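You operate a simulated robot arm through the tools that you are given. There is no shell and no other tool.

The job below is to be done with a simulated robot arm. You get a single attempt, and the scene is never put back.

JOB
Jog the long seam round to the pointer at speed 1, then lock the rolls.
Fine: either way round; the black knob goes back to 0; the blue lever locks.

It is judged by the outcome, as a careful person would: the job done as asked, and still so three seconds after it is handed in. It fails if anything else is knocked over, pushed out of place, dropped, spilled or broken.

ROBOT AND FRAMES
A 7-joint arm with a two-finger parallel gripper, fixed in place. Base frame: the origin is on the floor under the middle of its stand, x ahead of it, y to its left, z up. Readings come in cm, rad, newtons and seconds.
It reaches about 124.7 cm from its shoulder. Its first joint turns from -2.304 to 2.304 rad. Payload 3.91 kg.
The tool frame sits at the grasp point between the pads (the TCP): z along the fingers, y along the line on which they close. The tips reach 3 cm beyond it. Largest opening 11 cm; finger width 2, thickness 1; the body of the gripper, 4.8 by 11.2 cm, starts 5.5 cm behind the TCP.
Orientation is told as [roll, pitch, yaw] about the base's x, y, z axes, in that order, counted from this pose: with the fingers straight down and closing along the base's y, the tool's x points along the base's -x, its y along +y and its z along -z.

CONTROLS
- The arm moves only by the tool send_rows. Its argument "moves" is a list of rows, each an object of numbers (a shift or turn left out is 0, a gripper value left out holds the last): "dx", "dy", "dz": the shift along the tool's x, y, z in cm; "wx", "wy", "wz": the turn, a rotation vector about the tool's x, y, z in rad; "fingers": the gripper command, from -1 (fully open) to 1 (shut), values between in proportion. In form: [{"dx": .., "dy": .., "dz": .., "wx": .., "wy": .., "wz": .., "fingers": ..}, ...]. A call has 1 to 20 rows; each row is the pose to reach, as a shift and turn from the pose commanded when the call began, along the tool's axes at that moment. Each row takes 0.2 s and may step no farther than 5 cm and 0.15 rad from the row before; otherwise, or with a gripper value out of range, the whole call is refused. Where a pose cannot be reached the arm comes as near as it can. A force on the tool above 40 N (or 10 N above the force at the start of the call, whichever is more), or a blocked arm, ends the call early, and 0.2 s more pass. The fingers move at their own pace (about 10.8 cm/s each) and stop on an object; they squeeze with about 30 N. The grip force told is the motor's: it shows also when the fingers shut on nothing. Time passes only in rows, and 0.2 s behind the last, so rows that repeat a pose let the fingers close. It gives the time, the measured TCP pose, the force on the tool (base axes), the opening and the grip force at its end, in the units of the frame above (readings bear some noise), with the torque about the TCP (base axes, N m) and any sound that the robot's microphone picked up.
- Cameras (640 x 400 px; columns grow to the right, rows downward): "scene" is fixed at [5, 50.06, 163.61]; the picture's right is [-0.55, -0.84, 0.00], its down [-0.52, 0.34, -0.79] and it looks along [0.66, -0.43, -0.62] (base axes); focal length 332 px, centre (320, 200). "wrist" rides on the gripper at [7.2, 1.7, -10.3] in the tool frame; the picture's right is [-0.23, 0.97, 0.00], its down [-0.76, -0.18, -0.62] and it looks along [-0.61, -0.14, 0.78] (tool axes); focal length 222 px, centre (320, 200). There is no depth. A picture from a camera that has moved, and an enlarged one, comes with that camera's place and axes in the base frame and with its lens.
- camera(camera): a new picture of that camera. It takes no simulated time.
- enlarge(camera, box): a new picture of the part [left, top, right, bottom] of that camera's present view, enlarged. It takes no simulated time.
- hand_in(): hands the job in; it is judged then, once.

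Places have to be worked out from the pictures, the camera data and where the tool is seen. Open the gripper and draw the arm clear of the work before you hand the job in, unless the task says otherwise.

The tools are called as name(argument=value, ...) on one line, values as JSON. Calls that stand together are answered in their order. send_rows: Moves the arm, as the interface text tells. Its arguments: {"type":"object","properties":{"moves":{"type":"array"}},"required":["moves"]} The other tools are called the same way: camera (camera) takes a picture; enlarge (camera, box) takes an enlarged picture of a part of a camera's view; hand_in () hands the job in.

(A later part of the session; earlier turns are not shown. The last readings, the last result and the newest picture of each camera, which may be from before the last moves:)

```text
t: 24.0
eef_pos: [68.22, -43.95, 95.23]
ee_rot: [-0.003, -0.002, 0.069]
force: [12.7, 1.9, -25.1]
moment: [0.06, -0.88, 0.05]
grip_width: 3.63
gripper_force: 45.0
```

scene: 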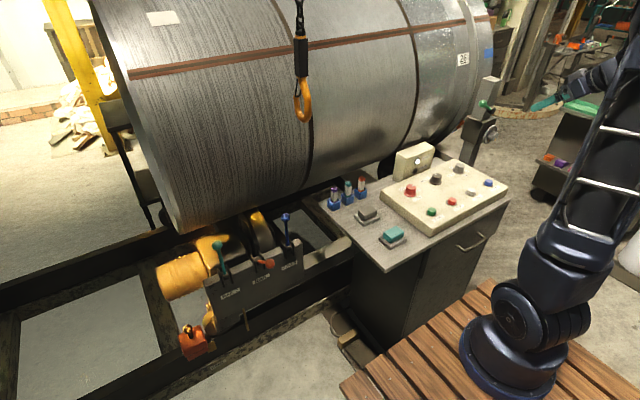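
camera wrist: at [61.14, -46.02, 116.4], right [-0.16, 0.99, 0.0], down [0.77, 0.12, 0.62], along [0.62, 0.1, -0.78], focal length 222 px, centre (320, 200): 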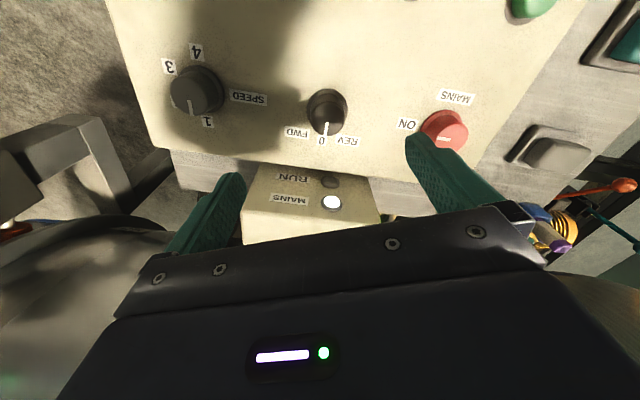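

Slight overshoot; I trim back 0.08 cm and down 0.12 cm, then continue turning toward FWD.

send_rows(moves=[{"dx": -0.08, "dz": 0.12}, {"dx": -0.08, "dz": 0.12, "wz": 0.08}, {"dx": -0.08, "dz": 0.12, "wz": 0.16}, {"dx": -0.08, "dz": 0.12, "wz": 0.24}])

enlarge(camera="wrist", box=[260, 90, 400, 210])

```text
t: 25.0
eef_pos: [68.2, -43.96, 95.23]
ee_rot: [-0.005, -0.006, -0.174]
force: [23.7, -0.9, 17.8]
moment: [0.11, -0.06, -0.01]
grip_width: 3.6
gripper_force: 44.7
```

```text
3.33 times, centred on (330, 150) of wrist
camera zoom: at [61.47, -41.06, 105.6], right [0.39, 0.92, 0.0], down [0.72, -0.3, 0.63], along [0.58, -0.25, -0.78], focal length 740 px, centre (287, 367)
```

zoom: 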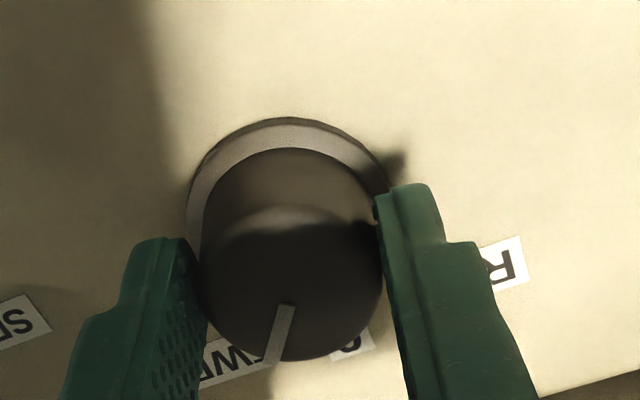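

The mark is at about −38°; FWD is at about −40 to −45°. I ease the side load and turn 0.1 rad more, then look.

send_rows(moves=[{"dx": -0.14, "dz": -0.1}, {"dx": -0.14, "dz": -0.1, "wz": 0.06}, {"dx": -0.14, "dz": -0.1, "wz": 0.12}, {"dx": -0.14, "dz": -0.1, "wz": 0.12}])

enlarge(camera="wrist", box=[260, 90, 400, 210])

```text
t: 26.0
eef_pos: [68.21, -43.85, 95.3]
ee_rot: [-0.003, 0.0, -0.291]
force: [23.8, 8.3, 10.2]
moment: [0.16, -0.97, 0.04]
grip_width: 3.63
gripper_force: 44.8
```

```text
3.33 times, centred on (330, 150) of wrist
camera zoom: at [61.91, -40.26, 105.63], right [0.5, 0.87, 0.0], down [0.68, -0.39, 0.62], along [0.54, -0.31, -0.78], focal length 740 px, centre (287, 367)
```

zoom: 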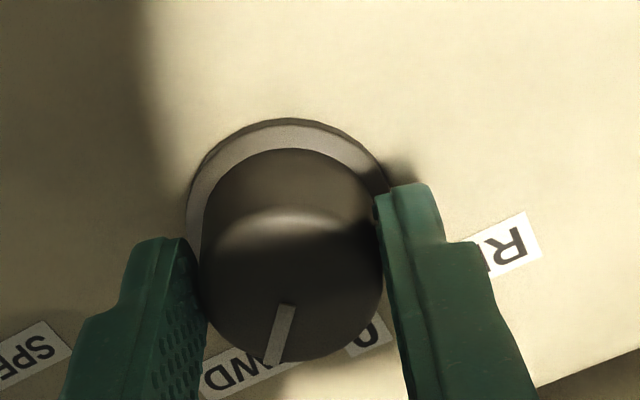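

The mark is now at about −45° (FWD). I release and raise the hand to check the knob and lamps.

send_rows(moves=[{"fingers": -0.3}, {"fingers": -0.6}, {"fingers": -0.7}, {"dz": -3}, {"dz": -7}, {"dz": -11}])

camera(camera="wrist")

enlarge(camera="scene", box=[390, 130, 510, 220])

camera(camera="scene")

```text
t: 27.4
eef_pos: [68.15, -44.02, 106.14]
ee_rot: [-0.003, -0.001, -0.293]
force: [0.4, 0.1, 0.2]
moment: [0.0, 0.01, 0.0]
grip_width: 9.32
gripper_force: 0.1
```

```text
taken
camera wrist: at [61.84, -40.29, 116.49], right [0.5, 0.87, 0.0], down [0.68, -0.39, 0.62], along [0.54, -0.31, -0.78], focal length 222 px, centre (320, 200)
```

wrist: 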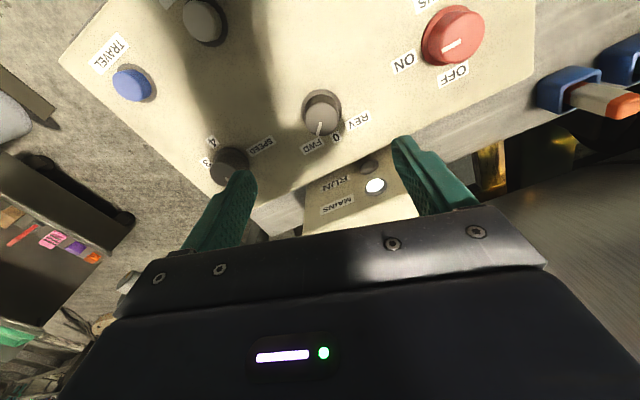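

```text
4.44 times, centred on (450, 175) of scene
camera zoom: at [5.0, 50.06, 163.61], right [-0.55, -0.84, 0.0], down [-0.52, 0.34, -0.79], along [0.66, -0.43, -0.62], focal length 1477 px, centre (-258, 311)
```

zoom: 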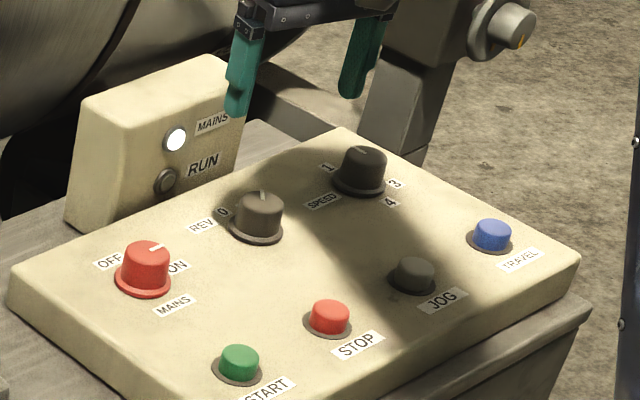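

```text
taken
```

scene: 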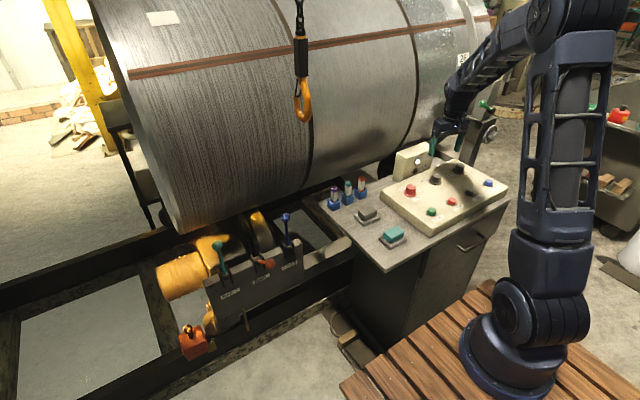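

The black knob is on FWD and nothing runs yet (RUN dark). Next I close the fingers and move over JOG, near (57,-48.6), with yaw ≈ +1.0 so the hand hides little of the pointer from the scene camera.

send_rows(moves=[{"dx": 1, "dy": -0.8, "wz": -0.13, "fingers": 1}, {"dx": 2, "dy": -1.6, "wz": -0.26, "fingers": 1}, {"dx": 3, "dy": -2.4, "wz": -0.39, "fingers": 1}, {"dx": 4, "dy": -3.2, "wz": -0.52, "fingers": 1}, {"dx": 5, "dy": -4, "wz": -0.65, "fingers": 1}, {"dx": 6, "dy": -4.8, "wz": -0.78, "fingers": 1}, {"dx": 7, "dy": -5.6, "wz": -0.91, "fingers": 1}, {"dx": 8, "dy": -6.5, "wz": -1.04, "fingers": 1}, {"dx": 9, "dy": -7.3, "wz": -1.17, "fingers": 1}, {"dx": 9.34, "dy": -7.62, "wz": -1.293, "fingers": 1}, {"dx": 9.34, "dy": -7.62, "wz": -1.293, "fingers": 1}])

camera(camera="wrist")

camera(camera="scene")

```text
t: 29.8
eef_pos: [57.13, -48.6, 106.15]
ee_rot: [-0.001, 0.001, 1.001]
force: [0.5, -1.0, 0.0]
moment: [0.02, 0.03, 0.0]
grip_width: 0.0
gripper_force: 29.8
```

```text
taken
camera wrist: at [51.87, -53.95, 116.63], right [-0.7, 0.72, 0.0], down [0.56, 0.55, 0.62], along [0.45, 0.43, -0.78], focal length 222 px, centre (320, 200)
```

wrist: 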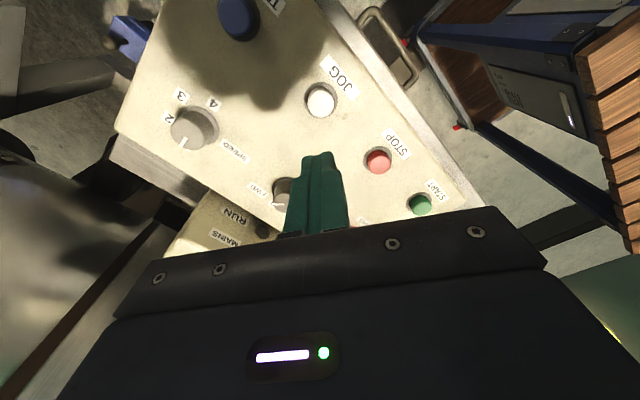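

```text
taken
```

scene: 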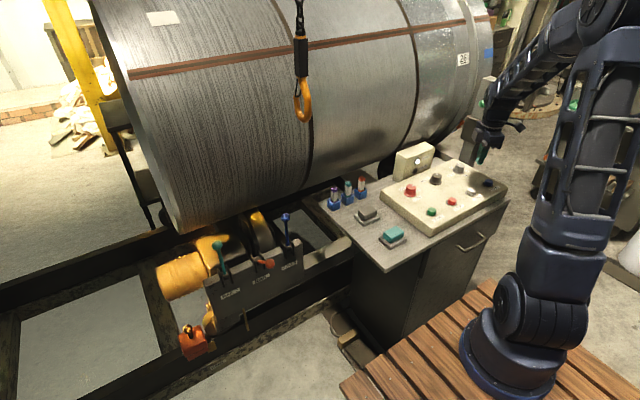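

JOG lies slightly off; I zoom to measure the offset precisely and check the pointer view.

enlarge(camera="wrist", box=[270, 60, 370, 150])

enlarge(camera="scene", box=[420, 60, 520, 160])

```text
4.44 times, centred on (320, 105) of wrist
camera zoom: at [51.87, -53.95, 116.63], right [-0.7, 0.72, 0.0], down [0.56, 0.55, 0.62], along [0.45, 0.43, -0.78], focal length 987 px, centre (320, 622)
```

zoom: 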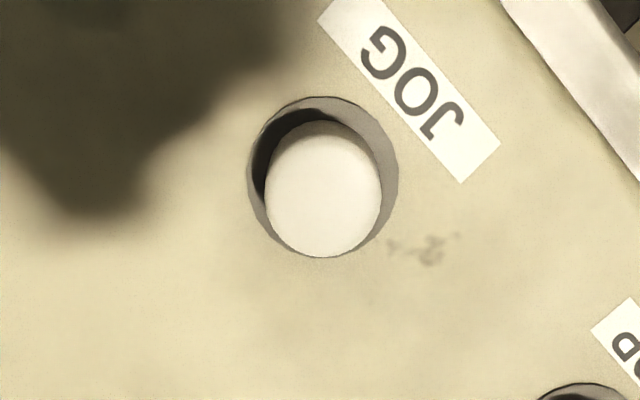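

```text
4.00 times, centred on (470, 110) of scene
camera zoom: at [5.0, 50.06, 163.61], right [-0.55, -0.84, 0.0], down [-0.52, 0.34, -0.79], along [0.66, -0.43, -0.62], focal length 1329 px, centre (-280, 560)
```

zoom: 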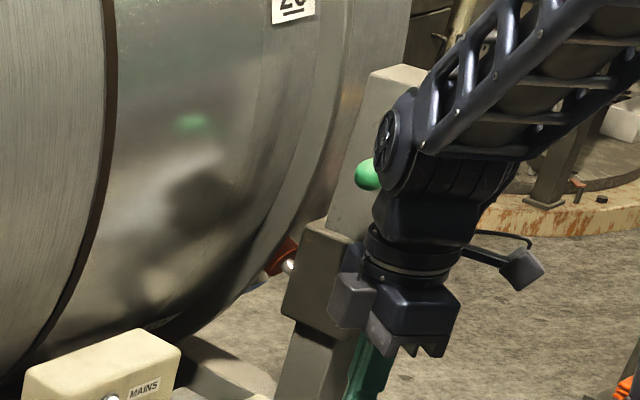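

JOG is at about (56.5,-49.3); I shift 0.85/0.2 cm and go down to 1.5–2 cm above the button.

send_rows(moves=[{"dx": 0.4, "dy": 0.1, "dz": 2}, {"dx": 0.85, "dy": 0.22, "dz": 4.5}, {"dx": 0.85, "dy": 0.22, "dz": 7}, {"dx": 0.85, "dy": 0.22, "dz": 9}, {"dx": 0.85, "dy": 0.22, "dz": 9}])

enlarge(camera="wrist", box=[240, 90, 400, 210])

enlarge(camera="scene", box=[430, 150, 510, 210])

```text
t: 31.0
eef_pos: [56.42, -49.2, 97.16]
ee_rot: [-0.003, 0.003, 1.001]
force: [-0.1, -1.0, 0.6]
moment: [0.05, 0.0, 0.0]
grip_width: 0.0
gripper_force: 29.9
```

```text
3.33 times, centred on (320, 150) of wrist
camera zoom: at [51.28, -54.46, 107.62], right [-0.7, 0.72, 0.0], down [0.56, 0.55, 0.62], along [0.45, 0.43, -0.78], focal length 740 px, centre (320, 367)
```

zoom: 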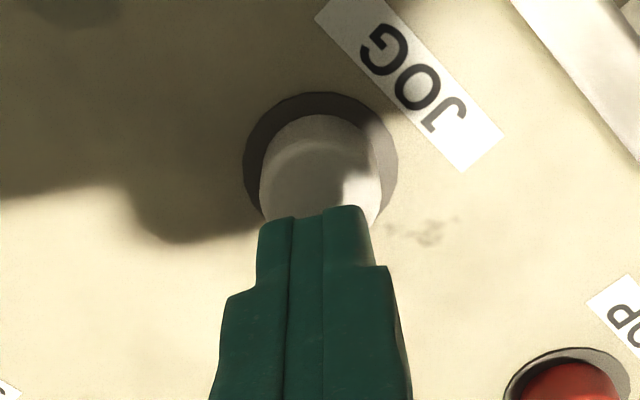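

```text
6.67 times, centred on (470, 180) of scene
camera zoom: at [5.0, 50.06, 163.61], right [-0.55, -0.84, 0.0], down [-0.52, 0.34, -0.79], along [0.66, -0.43, -0.62], focal length 2215 px, centre (-680, 333)
```

zoom: 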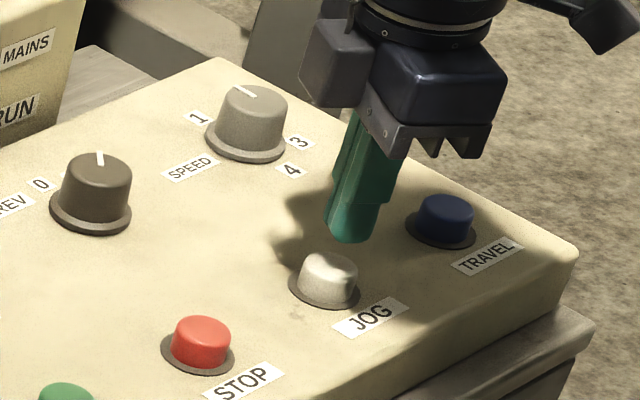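

Tips are ~2.4 cm above the button top (≈z 91.7) by the scene view. I trim 0.2 cm and approach to just above contact.

send_rows(moves=[{"dx": -0.2, "dz": 1}, {"dx": -0.2, "dz": 1.8}, {"dx": -0.2, "dz": 2.1}])

enlarge(camera="scene", box=[430, 150, 510, 210])

```text
t: 31.8
eef_pos: [56.6, -48.98, 95.17]
ee_rot: [-0.003, 0.0, 1.002]
force: [-0.3, -0.1, 1.3]
moment: [0.05, -0.02, -0.01]
grip_width: 0.0
gripper_force: 30.1
```

```text
6.67 times, centred on (470, 180) of scene
camera zoom: at [5.0, 50.06, 163.61], right [-0.55, -0.84, 0.0], down [-0.52, 0.34, -0.79], along [0.66, -0.43, -0.62], focal length 2215 px, centre (-680, 333)
```

zoom: 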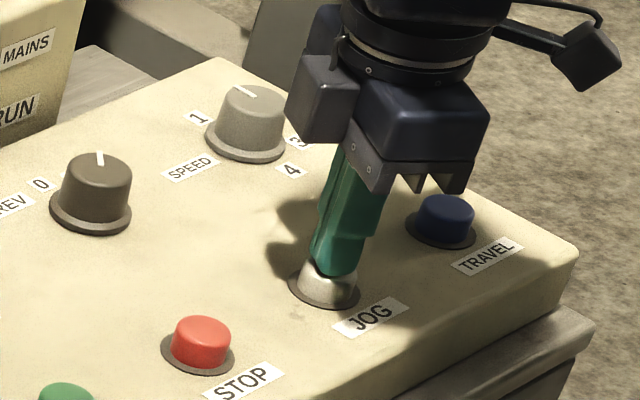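

The tips are right over the JOG button, near contact. I press down in small steps and watch force, sound and seam.

send_rows(moves=[{"dz": 0.2}, {"dz": 0.4}, {"dz": 0.5}])

camera(camera="scene")

```text
t: 32.6
eef_pos: [56.53, -49.02, 94.69]
ee_rot: [-0.002, 0.002, 1.002]
force: [-0.9, 1.2, 4.6]
moment: [0.04, 0.0, 0.0]
grip_width: 0.0
gripper_force: 30.2
heard: click
```

```text
taken
```

scene: 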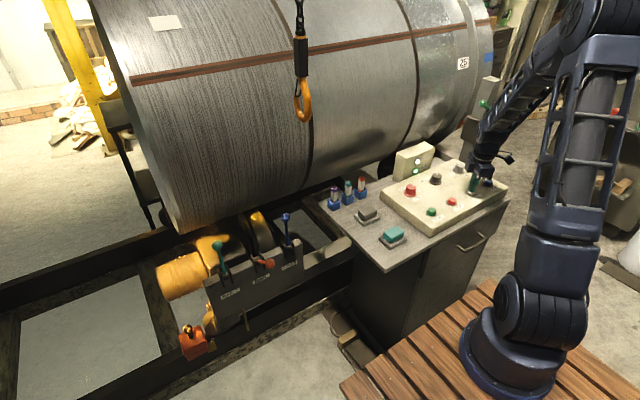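

A click, the RUN lamp is lit, and the seam moved slightly downward — the short way. I hold for another second to measure the rate.

send_rows(moves=[{"dz": 0}, {"dz": 0}, {"dz": 0}, {"dz": 0}])

camera(camera="scene")

```text
t: 33.6
eef_pos: [56.57, -49.06, 94.75]
ee_rot: [-0.001, 0.002, 1.002]
force: [0.9, 0.6, 3.3]
moment: [0.02, -0.04, -0.02]
grip_width: 0.0
gripper_force: 30.2
```

```text
taken
```

scene: 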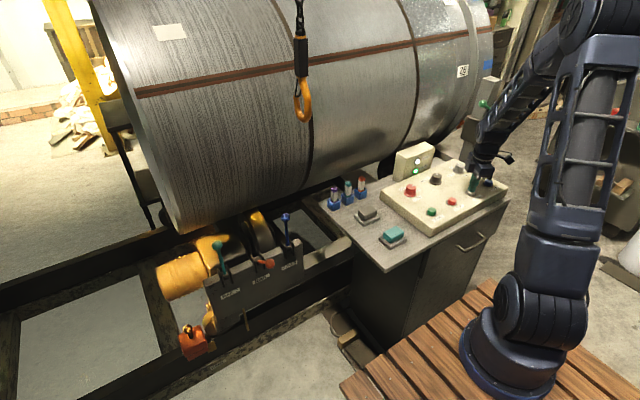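

It moves about 4–5°/s downward toward the pointer. Roughly 43° remain, so I hold another 3 s and re-check.

send_rows(moves=[{"dz": 0}, {"dz": 0}, {"dz": 0}, {"dz": 0}, {"dz": 0}, {"dz": 0}, {"dz": 0}, {"dz": 0}, {"dz": 0}, {"dz": 0}, {"dz": 0}, {"dz": 0}, {"dz": 0}, {"dz": 0}])

camera(camera="scene")

enlarge(camera="scene", box=[400, 10, 520, 160])

```text
t: 36.6
eef_pos: [56.48, -48.99, 94.7]
ee_rot: [-0.001, 0.001, 1.003]
force: [0.2, -0.7, 3.8]
moment: [-0.03, 0.0, -0.01]
grip_width: 0.01
gripper_force: 29.9
```

```text
taken
```

scene: 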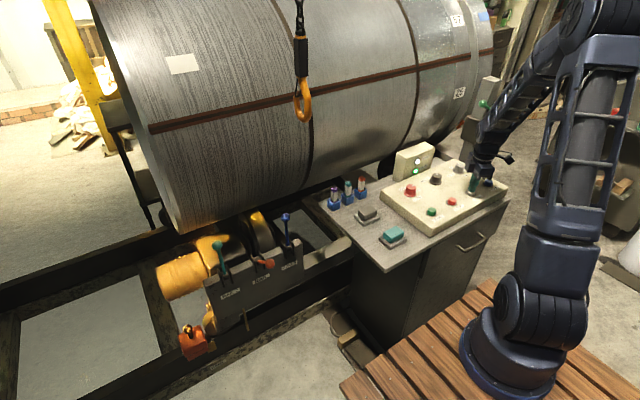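

```text
2.67 times, centred on (460, 85) of scene
camera zoom: at [5.0, 50.06, 163.61], right [-0.55, -0.84, 0.0], down [-0.52, 0.34, -0.79], along [0.66, -0.43, -0.62], focal length 886 px, centre (-53, 507)
```

zoom: 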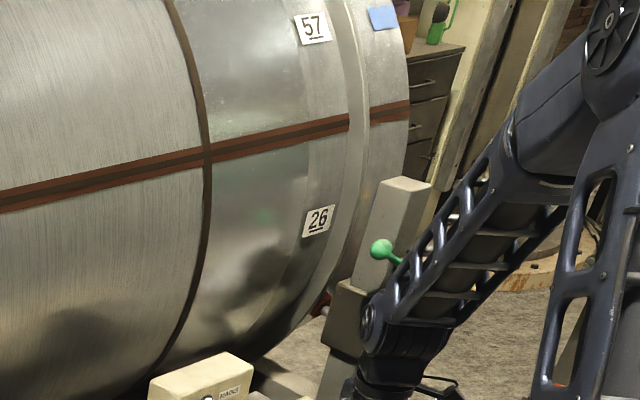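

The seam is now ~29° above the pointer, moving ~3°/s. I hold for another 4 s and check again.

send_rows(moves=[{"dz": 0}, {"dz": 0}, {"dz": 0}, {"dz": 0}, {"dz": 0}, {"dz": 0}, {"dz": 0}, {"dz": 0}, {"dz": 0}, {"dz": 0}, {"dz": 0}, {"dz": 0}, {"dz": 0}, {"dz": 0}, {"dz": 0}, {"dz": 0}, {"dz": 0}, {"dz": 0}, {"dz": 0}, {"dz": 0}])

enlarge(camera="scene", box=[400, 10, 520, 160])

enlarge(camera="scene", box=[440, 80, 490, 140])

```text
t: 40.8
eef_pos: [56.56, -49.02, 94.81]
ee_rot: [-0.002, 0.003, 1.001]
force: [-0.6, 0.2, 3.7]
moment: [0.04, 0.0, 0.0]
grip_width: 0.0
gripper_force: 30.4
```

```text
2.67 times, centred on (460, 85) of scene
camera zoom: at [5.0, 50.06, 163.61], right [-0.55, -0.84, 0.0], down [-0.52, 0.34, -0.79], along [0.66, -0.43, -0.62], focal length 886 px, centre (-53, 507)
```

zoom: 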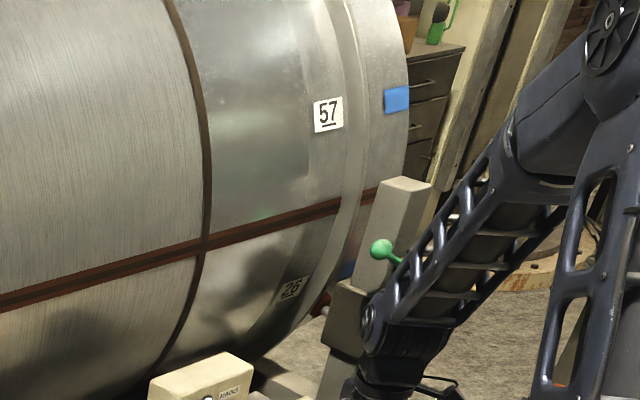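

```text
6.67 times, centred on (465, 110) of scene
camera zoom: at [5.0, 50.06, 163.61], right [-0.55, -0.84, 0.0], down [-0.52, 0.34, -0.79], along [0.66, -0.43, -0.62], focal length 2215 px, centre (-647, 800)
```

zoom: 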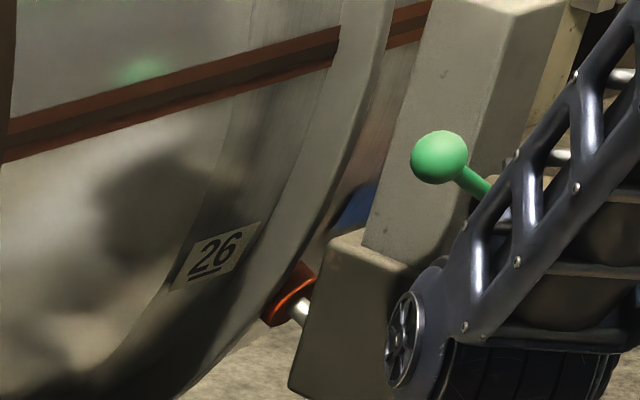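

The seam is now about 15° from the pointer. I zoom in on the pointer tip to know exactly where it points before the final approach.

enlarge(camera="scene", box=[450, 115, 474, 139])

camera(camera="wrist")

```text
16.00 times, centred on (462, 127) of scene
camera zoom: at [5.0, 50.06, 163.61], right [-0.55, -0.84, 0.0], down [-0.52, 0.34, -0.79], along [0.66, -0.43, -0.62], focal length 5317 px, centre (-1952, 1368)
```

zoom: 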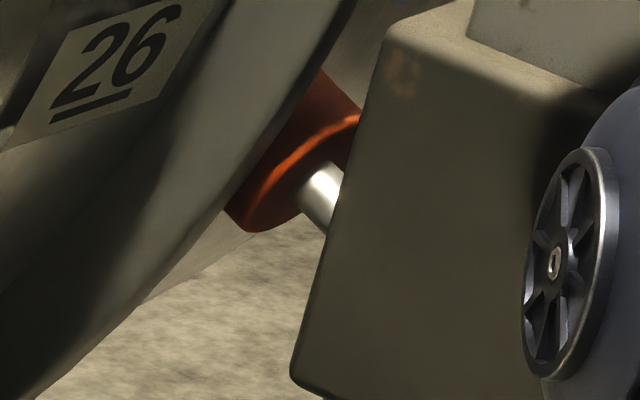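

```text
taken
camera wrist: at [51.34, -54.27, 105.07], right [-0.7, 0.72, 0.0], down [0.56, 0.55, 0.62], along [0.45, 0.43, -0.78], focal length 222 px, centre (320, 200)
```

wrist: 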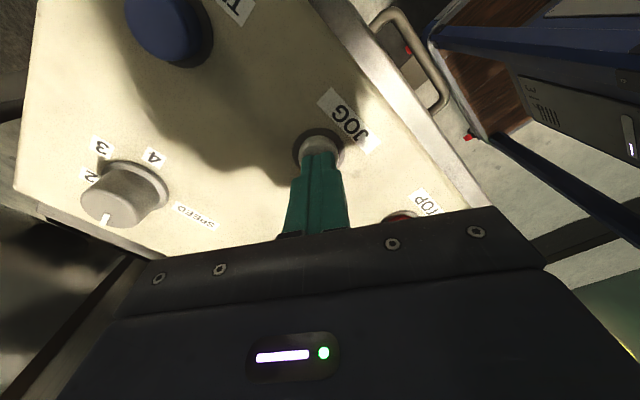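

The red part is actually a roller on a silver axle, not a pointer — so I must not assume. Time only passes in rows, so I search the scene for the true pointer before going on.

enlarge(camera="scene", box=[90, 90, 210, 240])

enlarge(camera="scene", box=[30, 0, 190, 130])

enlarge(camera="scene", box=[150, 180, 340, 300])

enlarge(camera="scene", box=[280, 100, 480, 220])

enlarge(camera="scene", box=[250, 0, 400, 130])

```text
2.67 times, centred on (150, 165) of scene
camera zoom: at [5.0, 50.06, 163.61], right [-0.55, -0.84, 0.0], down [-0.52, 0.34, -0.79], along [0.66, -0.43, -0.62], focal length 886 px, centre (773, 293)
```

zoom: 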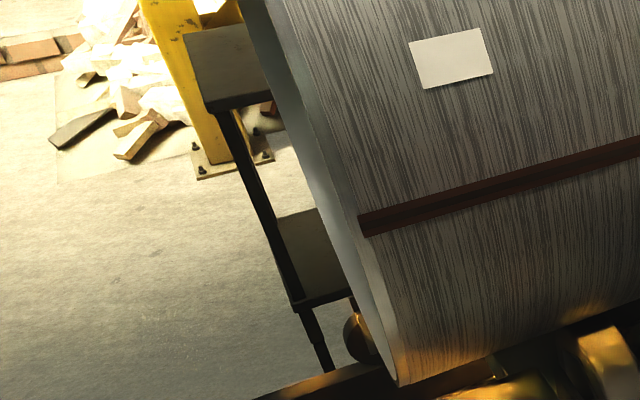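

```text
3.08 times, centred on (110, 65) of scene
camera zoom: at [5.0, 50.06, 163.61], right [-0.55, -0.84, 0.0], down [-0.52, 0.34, -0.79], along [0.66, -0.43, -0.62], focal length 1022 px, centre (966, 615)
```

zoom: 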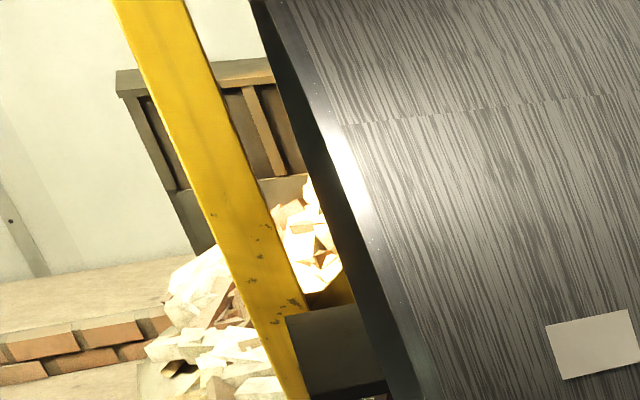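

```text
3.33 times, centred on (245, 240) of scene
camera zoom: at [5.0, 50.06, 163.61], right [-0.55, -0.84, 0.0], down [-0.52, 0.34, -0.79], along [0.66, -0.43, -0.62], focal length 1108 px, centre (570, 67)
```

zoom: 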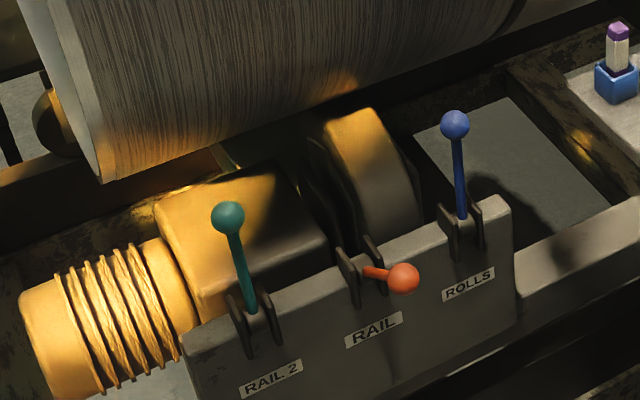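

```text
3.20 times, centred on (380, 160) of scene
camera zoom: at [5.0, 50.06, 163.61], right [-0.55, -0.84, 0.0], down [-0.52, 0.34, -0.79], along [0.66, -0.43, -0.62], focal length 1063 px, centre (128, 328)
```

zoom: 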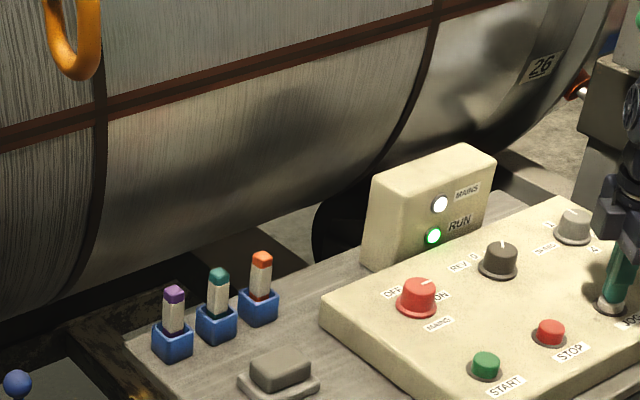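

```text
3.08 times, centred on (325, 65) of scene
camera zoom: at [5.0, 50.06, 163.61], right [-0.55, -0.84, 0.0], down [-0.52, 0.34, -0.79], along [0.66, -0.43, -0.62], focal length 1022 px, centre (305, 615)
```

zoom: 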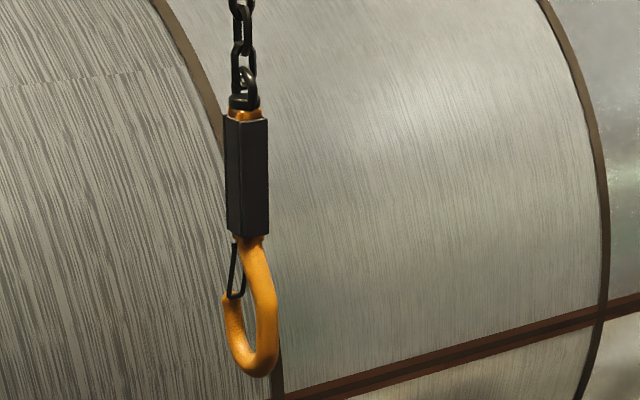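

No other pointer shows from here, so the red part on the post (possibly a cone on a rod) needs a better look. I release JOG, raise, open, and carry the hand round to the -y side of the post to view it from there.

send_rows(moves=[{"dz": -2}, {"dz": -6}, {"dz": -11}, {"dz": -16}, {"dz": -20.5}, {"dx": 3.9, "dy": -2.86, "dz": -22, "wz": 0.03, "fingers": -1}, {"dx": 7.8, "dy": -5.72, "dz": -22, "wz": 0.06}, {"dx": 11.7, "dy": -8.6, "dz": -22, "wz": 0.09}, {"dx": 15.6, "dy": -11.4, "dz": -22, "wz": 0.12}, {"dx": 19.5, "dy": -14.3, "dz": -22, "wz": 0.15}, {"dx": 23.4, "dy": -17.2, "dz": -22, "wz": 0.18}, {"dx": 27.3, "dy": -20, "dz": -22, "wz": 0.21}, {"dx": 31.2, "dy": -22.9, "dz": -22, "wz": 0.24}, {"dx": 35.1, "dy": -25.7, "dz": -22, "wz": 0.27}, {"dx": 39, "dy": -28.6, "dz": -22, "wz": 0.3}, {"dx": 42.9, "dy": -31.4, "dz": -22, "wz": 0.33}, {"dx": 46.8, "dy": -34.3, "dz": -22, "wz": 0.33}])

camera(camera="scene")

camera(camera="wrist")

```text
refused: row 6 steps farther than a row can; nothing moved
```

```text
taken
```

scene: 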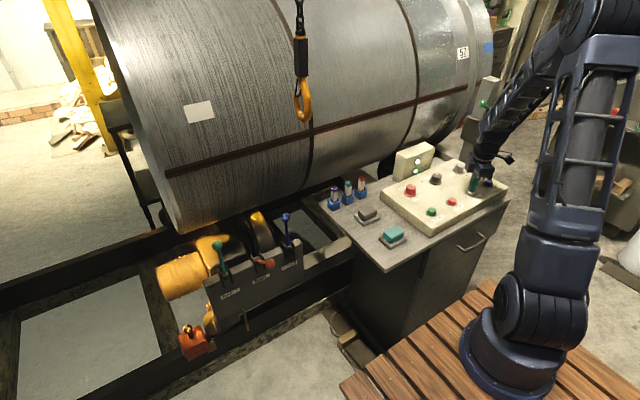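

```text
taken
camera wrist: at [51.34, -54.27, 105.07], right [-0.7, 0.72, 0.0], down [0.56, 0.55, 0.62], along [0.45, 0.43, -0.78], focal length 222 px, centre (320, 200)
```

wrist: 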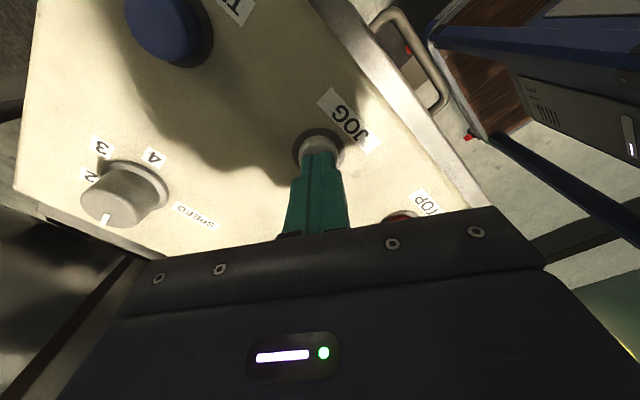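

A row was too long, so nothing moved. I resend with the lift completed first.

send_rows(moves=[{"dz": -2}, {"dz": -6}, {"dz": -10.5}, {"dz": -15}, {"dz": -19.5}, {"dz": -22, "fingers": -1}, {"dx": 3.9, "dy": -2.86, "dz": -22, "wz": 0.03, "fingers": -1}, {"dx": 7.8, "dy": -5.72, "dz": -22, "wz": 0.06}, {"dx": 11.7, "dy": -8.6, "dz": -22, "wz": 0.09}, {"dx": 15.6, "dy": -11.4, "dz": -22, "wz": 0.12}, {"dx": 19.5, "dy": -14.3, "dz": -22, "wz": 0.15}, {"dx": 23.4, "dy": -17.2, "dz": -22, "wz": 0.18}, {"dx": 27.3, "dy": -20, "dz": -22, "wz": 0.21}, {"dx": 31.2, "dy": -22.9, "dz": -22, "wz": 0.24}, {"dx": 35.1, "dy": -25.7, "dz": -22, "wz": 0.27}, {"dx": 39, "dy": -28.6, "dz": -22, "wz": 0.3}, {"dx": 42.9, "dy": -31.4, "dz": -22, "wz": 0.33}, {"dx": 46.8, "dy": -34.3, "dz": -22, "wz": 0.33}])

camera(camera="scene")

camera(camera="wrist")

```text
t: 44.6
eef_pos: [58.2, -97.59, 115.1]
ee_rot: [-0.003, 0.0, 0.672]
force: [0.0, -1.0, -0.2]
moment: [-0.03, 0.01, 0.01]
grip_width: 11.0
gripper_force: 0.2
out of reach, approached as far as the arm can: row 16, 17, 18
```

```text
taken
```

scene: 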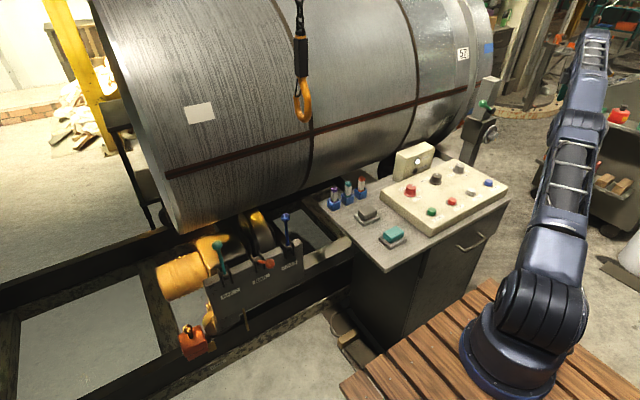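

```text
taken
camera wrist: at [51.52, -100.75, 125.6], right [-0.43, 0.9, 0.0], down [0.71, 0.34, 0.62], along [0.56, 0.26, -0.78], focal length 222 px, centre (320, 200)
```

wrist: 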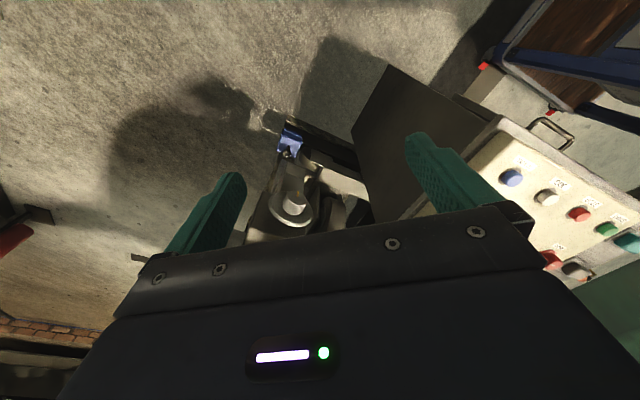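

JOG is released (RUN dark) and the seam has stopped ~13° above the red part. I pitch the hand up to look at the post from this side.

send_rows(moves=[{"wy": -0.13}, {"wy": -0.26}, {"wy": -0.39}, {"wy": -0.52}, {"wy": -0.65}, {"wy": -0.75}, {"wy": -0.75}])

camera(camera="wrist")

```text
t: 46.2
eef_pos: [56.62, -95.46, 115.52]
ee_rot: [-0.006, -0.751, 0.675]
force: [-0.4, -0.4, 1.0]
moment: [-0.07, 0.03, -0.04]
grip_width: 11.01
gripper_force: 0.0
out of reach, approached as far as the arm can: row 1, 2, 3, 4, 5, 6, 7
```

```text
taken
camera wrist: at [46.06, -101.88, 118.23], right [-0.48, 0.87, 0.15], down [0.21, -0.05, 0.98], along [0.85, 0.5, -0.16], focal length 222 px, centre (320, 200)
```

wrist: 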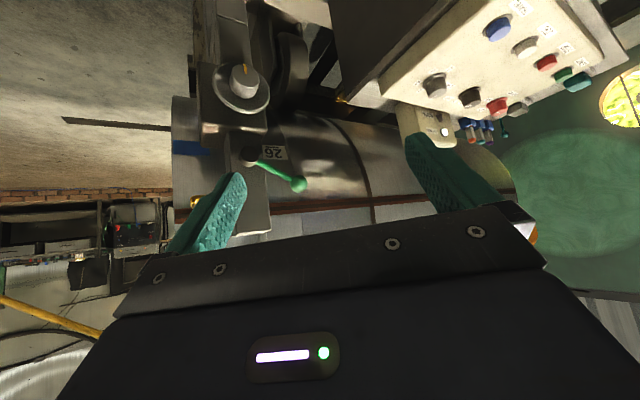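

enlarge(camera="wrist", box=[160, 40, 320, 220])

enlarge(camera="wrist", box=[170, 80, 250, 160])

enlarge(camera="wrist", box=[240, 0, 420, 140])

```text
2.22 times, centred on (240, 130) of wrist
camera zoom: at [46.06, -101.88, 118.23], right [-0.48, 0.87, 0.15], down [0.21, -0.05, 0.98], along [0.85, 0.5, -0.16], focal length 494 px, centre (498, 356)
```

zoom: 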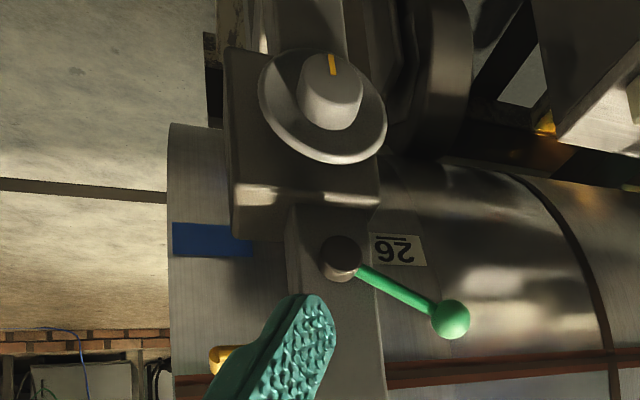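

```text
5.00 times, centred on (210, 120) of wrist
camera zoom: at [46.06, -101.88, 118.23], right [-0.48, 0.87, 0.15], down [0.21, -0.05, 0.98], along [0.85, 0.5, -0.16], focal length 1111 px, centre (870, 600)
```

zoom: 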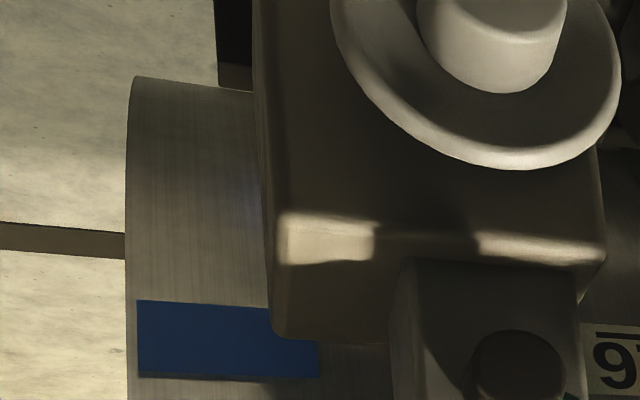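

```text
2.86 times, centred on (330, 70) of wrist
camera zoom: at [46.06, -101.88, 118.23], right [-0.48, 0.87, 0.15], down [0.21, -0.05, 0.98], along [0.85, 0.5, -0.16], focal length 635 px, centre (291, 571)
```

zoom: 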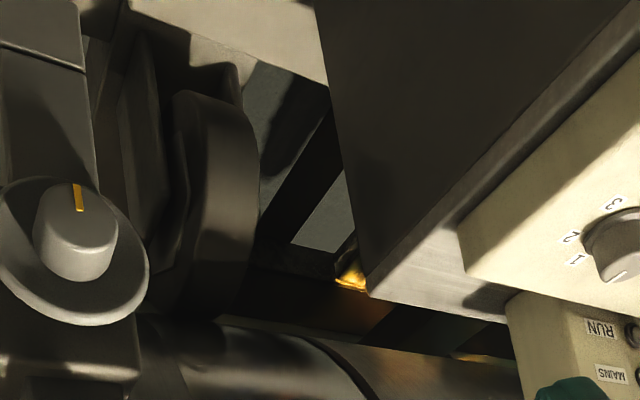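

The block hides the red part from this side: it sits between the block and the vessel, aimed at the shell, as a pointer would. I want one steep view down into that gap, so I straighten up, raise and come back over.

send_rows(moves=[{"dx": -1.7, "dy": 1.3, "dz": -0.27, "wy": 0.125}, {"dx": -3.3, "dy": 2.6, "dz": -0.53, "wy": 0.25}, {"dx": -5, "dy": 3.9, "dz": -0.8, "wy": 0.375}, {"dx": -6.7, "dy": 5.2, "dz": -1.07, "wy": 0.5}, {"dx": -8.3, "dy": 6.5, "dz": -1.33, "wy": 0.625}, {"dx": -10, "dy": 7.8, "dz": -1.6, "wy": 0.75}, {"dx": -10, "dy": 7.8, "dz": -1.6, "wy": 0.75}])

```text
t: 47.8
eef_pos: [56.62, -85.43, 123.44]
ee_rot: [-0.003, 0.001, 0.672]
force: [0.1, -0.5, 0.4]
moment: [0.0, -0.01, 0.0]
grip_width: 10.98
gripper_force: 0.1
```

Next I rotate to yaw ≈ −0.87 and go to about (79,-77,131), well above the post top (z≈117), to look down at the red part.

send_rows(moves=[{"dz": -2, "wz": 0.14}, {"dx": -2, "dy": -0.7, "dz": -4, "wz": 0.28}, {"dx": -4.5, "dy": -1.5, "dz": -6, "wz": 0.42}, {"dx": -7, "dy": -2.3, "dz": -7.6, "wz": 0.56}, {"dx": -9.5, "dy": -3.1, "dz": -7.6, "wz": 0.7}, {"dx": -12, "dy": -3.9, "dz": -7.6, "wz": 0.84}, {"dx": -14.5, "dy": -4.7, "dz": -7.6, "wz": 0.98}, {"dx": -17, "dy": -5.5, "dz": -7.6, "wz": 1.12}, {"dx": -19.5, "dy": -6.3, "dz": -7.6, "wz": 1.26}, {"dx": -22, "dy": -7.1, "dz": -7.6, "wz": 1.4}, {"dx": -22.7, "dy": -7.4, "dz": -7.6, "wz": 1.54}, {"dx": -22.7, "dy": -7.4, "dz": -7.6, "wz": 1.54}])

camera(camera="wrist")

```text
t: 50.4
eef_pos: [78.06, -76.31, 130.22]
ee_rot: [0.0, -0.005, -0.87]
force: [-0.4, -0.3, 0.6]
moment: [-0.05, -0.05, -0.02]
grip_width: 10.96
gripper_force: 0.1
out of reach, approached as far as the arm can: row 9, 10, 11, 12
```

```text
taken
camera wrist: at [74.84, -69.77, 140.68], right [0.89, 0.45, 0.0], down [0.35, -0.69, 0.63], along [0.28, -0.56, -0.78], focal length 222 px, centre (320, 200)
```

wrist: 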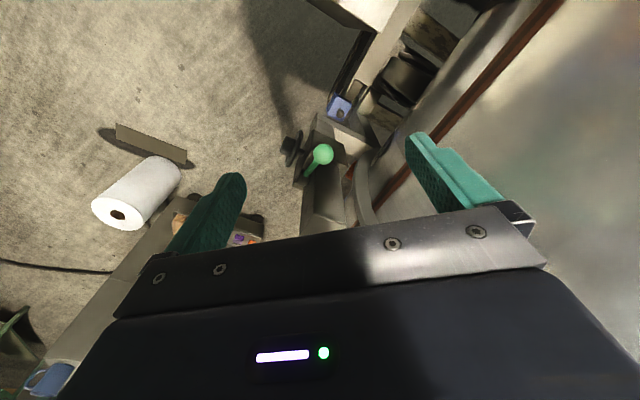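

enlarge(camera="wrist", box=[280, 110, 420, 230])

enlarge(camera="wrist", box=[325, 135, 385, 195])

```text
3.33 times, centred on (350, 170) of wrist
camera zoom: at [74.84, -69.77, 140.68], right [0.89, 0.45, 0.0], down [0.35, -0.69, 0.63], along [0.28, -0.56, -0.78], focal length 740 px, centre (220, 300)
```

zoom: 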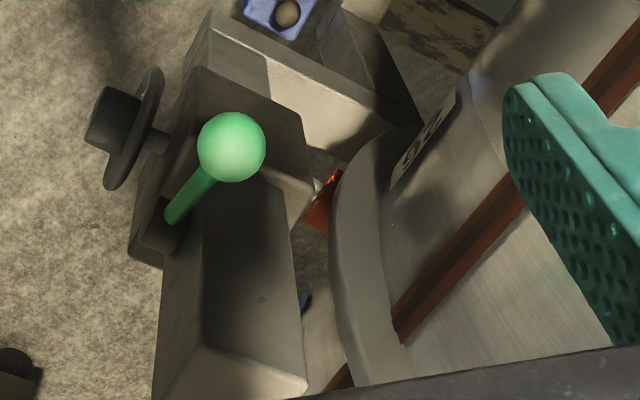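

```text
6.67 times, centred on (355, 165) of wrist
camera zoom: at [74.84, -69.77, 140.68], right [0.89, 0.45, 0.0], down [0.35, -0.69, 0.63], along [0.28, -0.56, -0.78], focal length 1481 px, centre (87, 433)
```

zoom: 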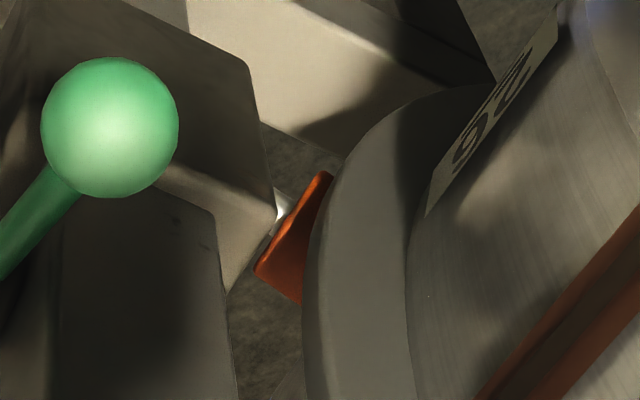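

From above, the red piece on its silver rod is just beside the ring; I zoom in harder to judge whether it is a cone/arrow or a roller.

enlarge(camera="wrist", box=[340, 150, 365, 175])

enlarge(camera="scene", box=[452, 116, 470, 132])

enlarge(camera="scene", box=[440, 70, 520, 170])

```text
16.00 times, centred on (352, 162) of wrist
camera zoom: at [74.84, -69.77, 140.68], right [0.89, 0.45, 0.0], down [0.35, -0.69, 0.63], along [0.28, -0.56, -0.78], focal length 3554 px, centre (-200, 800)
```

zoom: 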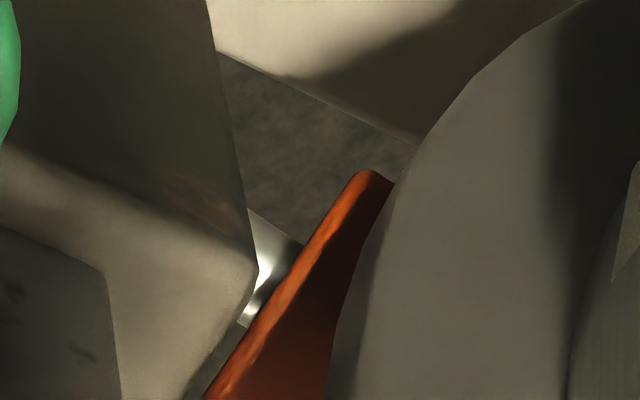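

```text
16.00 times, centred on (461, 124) of scene
camera zoom: at [5.0, 50.06, 163.61], right [-0.55, -0.84, 0.0], down [-0.52, 0.34, -0.79], along [0.66, -0.43, -0.62], focal length 5317 px, centre (-1936, 1416)
```

zoom: 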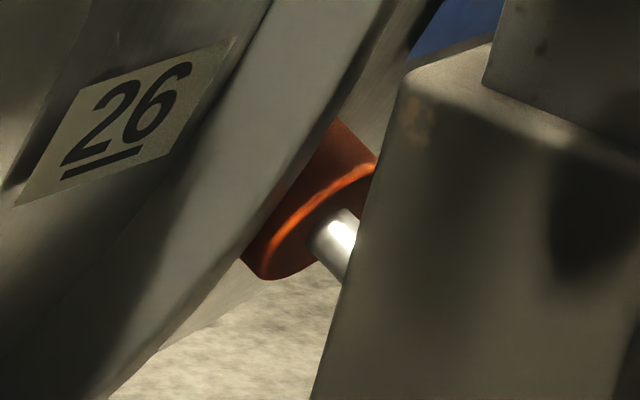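

```text
4.00 times, centred on (480, 120) of scene
camera zoom: at [5.0, 50.06, 163.61], right [-0.55, -0.84, 0.0], down [-0.52, 0.34, -0.79], along [0.66, -0.43, -0.62], focal length 1329 px, centre (-320, 520)
```

zoom: 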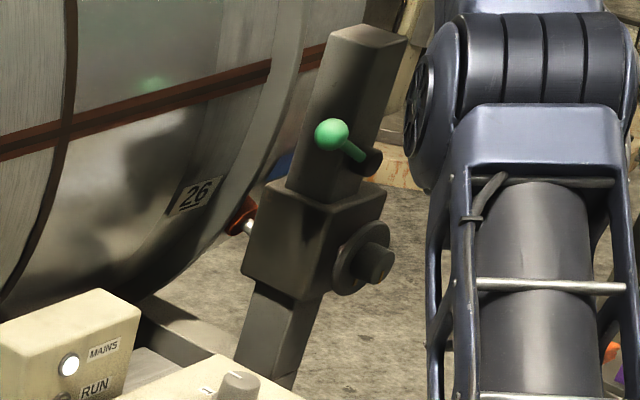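

That red piece is a thrust roller beside the ring rather than a pointer. I look for a real pointer at the far (left) end near the yellow column and elsewhere.

enlarge(camera="scene", box=[95, 70, 145, 120])

enlarge(camera="scene", box=[100, 110, 180, 240])

enlarge(camera="scene", box=[80, 0, 240, 100])

enlarge(camera="scene", box=[440, 0, 560, 100])

enlarge(camera="scene", box=[160, 260, 300, 380])

```text
8.00 times, centred on (120, 95) of scene
camera zoom: at [5.0, 50.06, 163.61], right [-0.55, -0.84, 0.0], down [-0.52, 0.34, -0.79], along [0.66, -0.43, -0.62], focal length 2658 px, centre (1920, 1040)
```

zoom: 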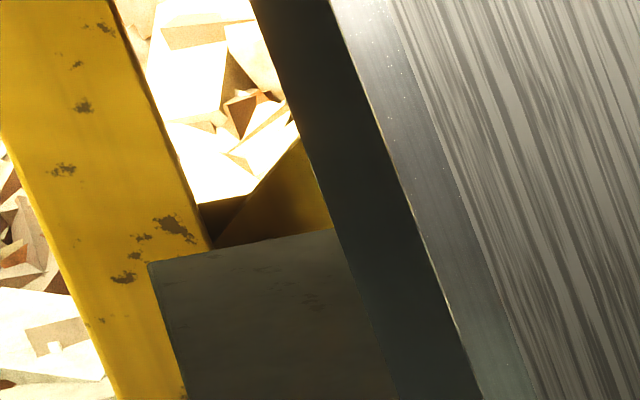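

```text
3.08 times, centred on (140, 175) of scene
camera zoom: at [5.0, 50.06, 163.61], right [-0.55, -0.84, 0.0], down [-0.52, 0.34, -0.79], along [0.66, -0.43, -0.62], focal length 1022 px, centre (874, 277)
```

zoom: 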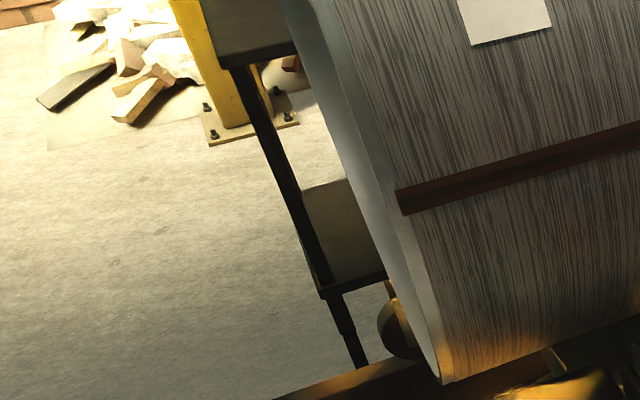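

```text
4.00 times, centred on (160, 50) of scene
camera zoom: at [5.0, 50.06, 163.61], right [-0.55, -0.84, 0.0], down [-0.52, 0.34, -0.79], along [0.66, -0.43, -0.62], focal length 1329 px, centre (960, 800)
```

zoom: 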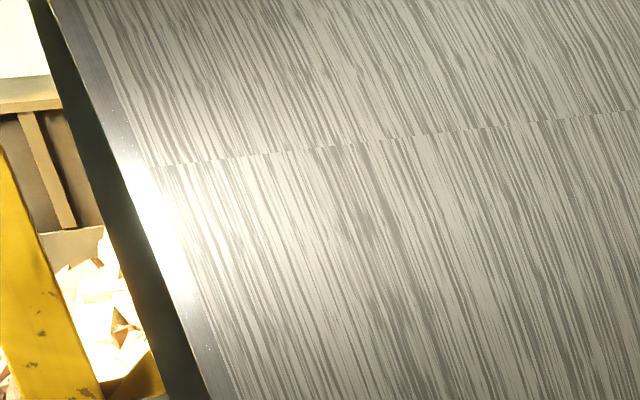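

```text
4.00 times, centred on (500, 50) of scene
camera zoom: at [5.0, 50.06, 163.61], right [-0.55, -0.84, 0.0], down [-0.52, 0.34, -0.79], along [0.66, -0.43, -0.62], focal length 1329 px, centre (-400, 800)
```

zoom: 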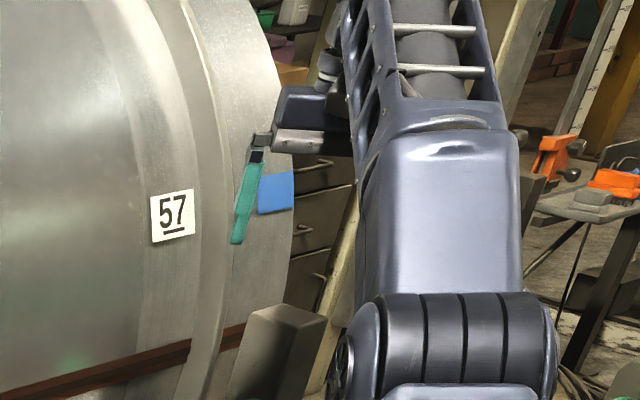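

```text
3.33 times, centred on (230, 320) of scene
camera zoom: at [5.0, 50.06, 163.61], right [-0.55, -0.84, 0.0], down [-0.52, 0.34, -0.79], along [0.66, -0.43, -0.62], focal length 1108 px, centre (620, -200)
```

zoom: 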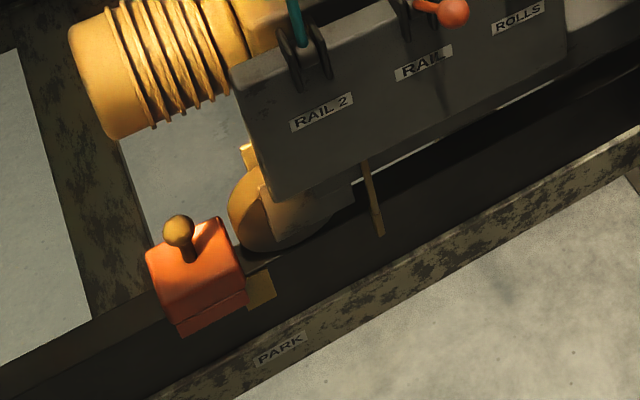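

There is a small golden piece just beyond the post at the vessel's end, near (94,-101,108), which the post hides from the scene camera — a likelier pointer. I move the wrist camera round to see it between the fingers.

send_rows(moves=[{"dx": 0.85, "dy": -3.5, "wz": -0.127}, {"dx": 1.7, "dy": -7, "wz": -0.254}, {"dx": 2.55, "dy": -10.5, "wz": -0.38}, {"dx": 3.4, "dy": -14, "dz": 1, "wz": -0.507}, {"dx": 4.25, "dy": -17.6, "dz": 2, "wz": -0.634}, {"dx": 5.1, "dy": -21.2, "dz": 3, "wz": -0.76}, {"dx": 6, "dy": -24.7, "dz": 4, "wz": -0.887}, {"dx": 6.8, "dy": -28.2, "dz": 5, "wz": -1.01}, {"dx": 6.8, "dy": -28.2, "dz": 5, "wz": -1.01}])

```text
t: 52.4
eef_pos: [52.23, -89.47, 125.03]
ee_rot: [-0.002, 0.0, 0.142]
force: [0.2, -0.3, 0.3]
moment: [-0.03, 0.01, 0.0]
grip_width: 10.98
gripper_force: 0.1
```

Now I pitch the hand up 0.85 rad while lowering to about z 113.

send_rows(moves=[{"dy": -0.7, "dz": 1.7, "wy": -0.122}, {"dy": -1.4, "dz": 3.4, "wy": -0.244}, {"dy": -2.1, "dz": 5.1, "wy": -0.366}, {"dy": -2.8, "dz": 6.8, "wy": -0.488}, {"dy": -3.5, "dz": 8.5, "wy": -0.61}, {"dy": -4.2, "dz": 10.2, "wy": -0.732}, {"dy": -5, "dz": 12, "wy": -0.85}, {"dy": -5, "dz": 12, "wy": -0.85}])

camera(camera="wrist")

```text
t: 54.2
eef_pos: [53.12, -94.48, 113.06]
ee_rot: [-0.003, -0.851, 0.143]
force: [0.5, -0.2, -0.4]
moment: [0.04, 0.02, 0.01]
grip_width: 10.99
gripper_force: 0.2
```

```text
taken
camera wrist: at [40.6, -94.66, 114.44], right [0.01, 0.99, 0.17], down [0.06, -0.17, 0.98], along [1.0, 0.0, -0.06], focal length 222 px, centre (320, 200)
```

wrist: 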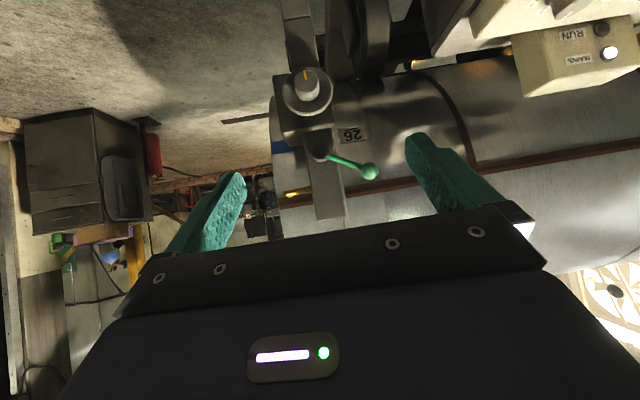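

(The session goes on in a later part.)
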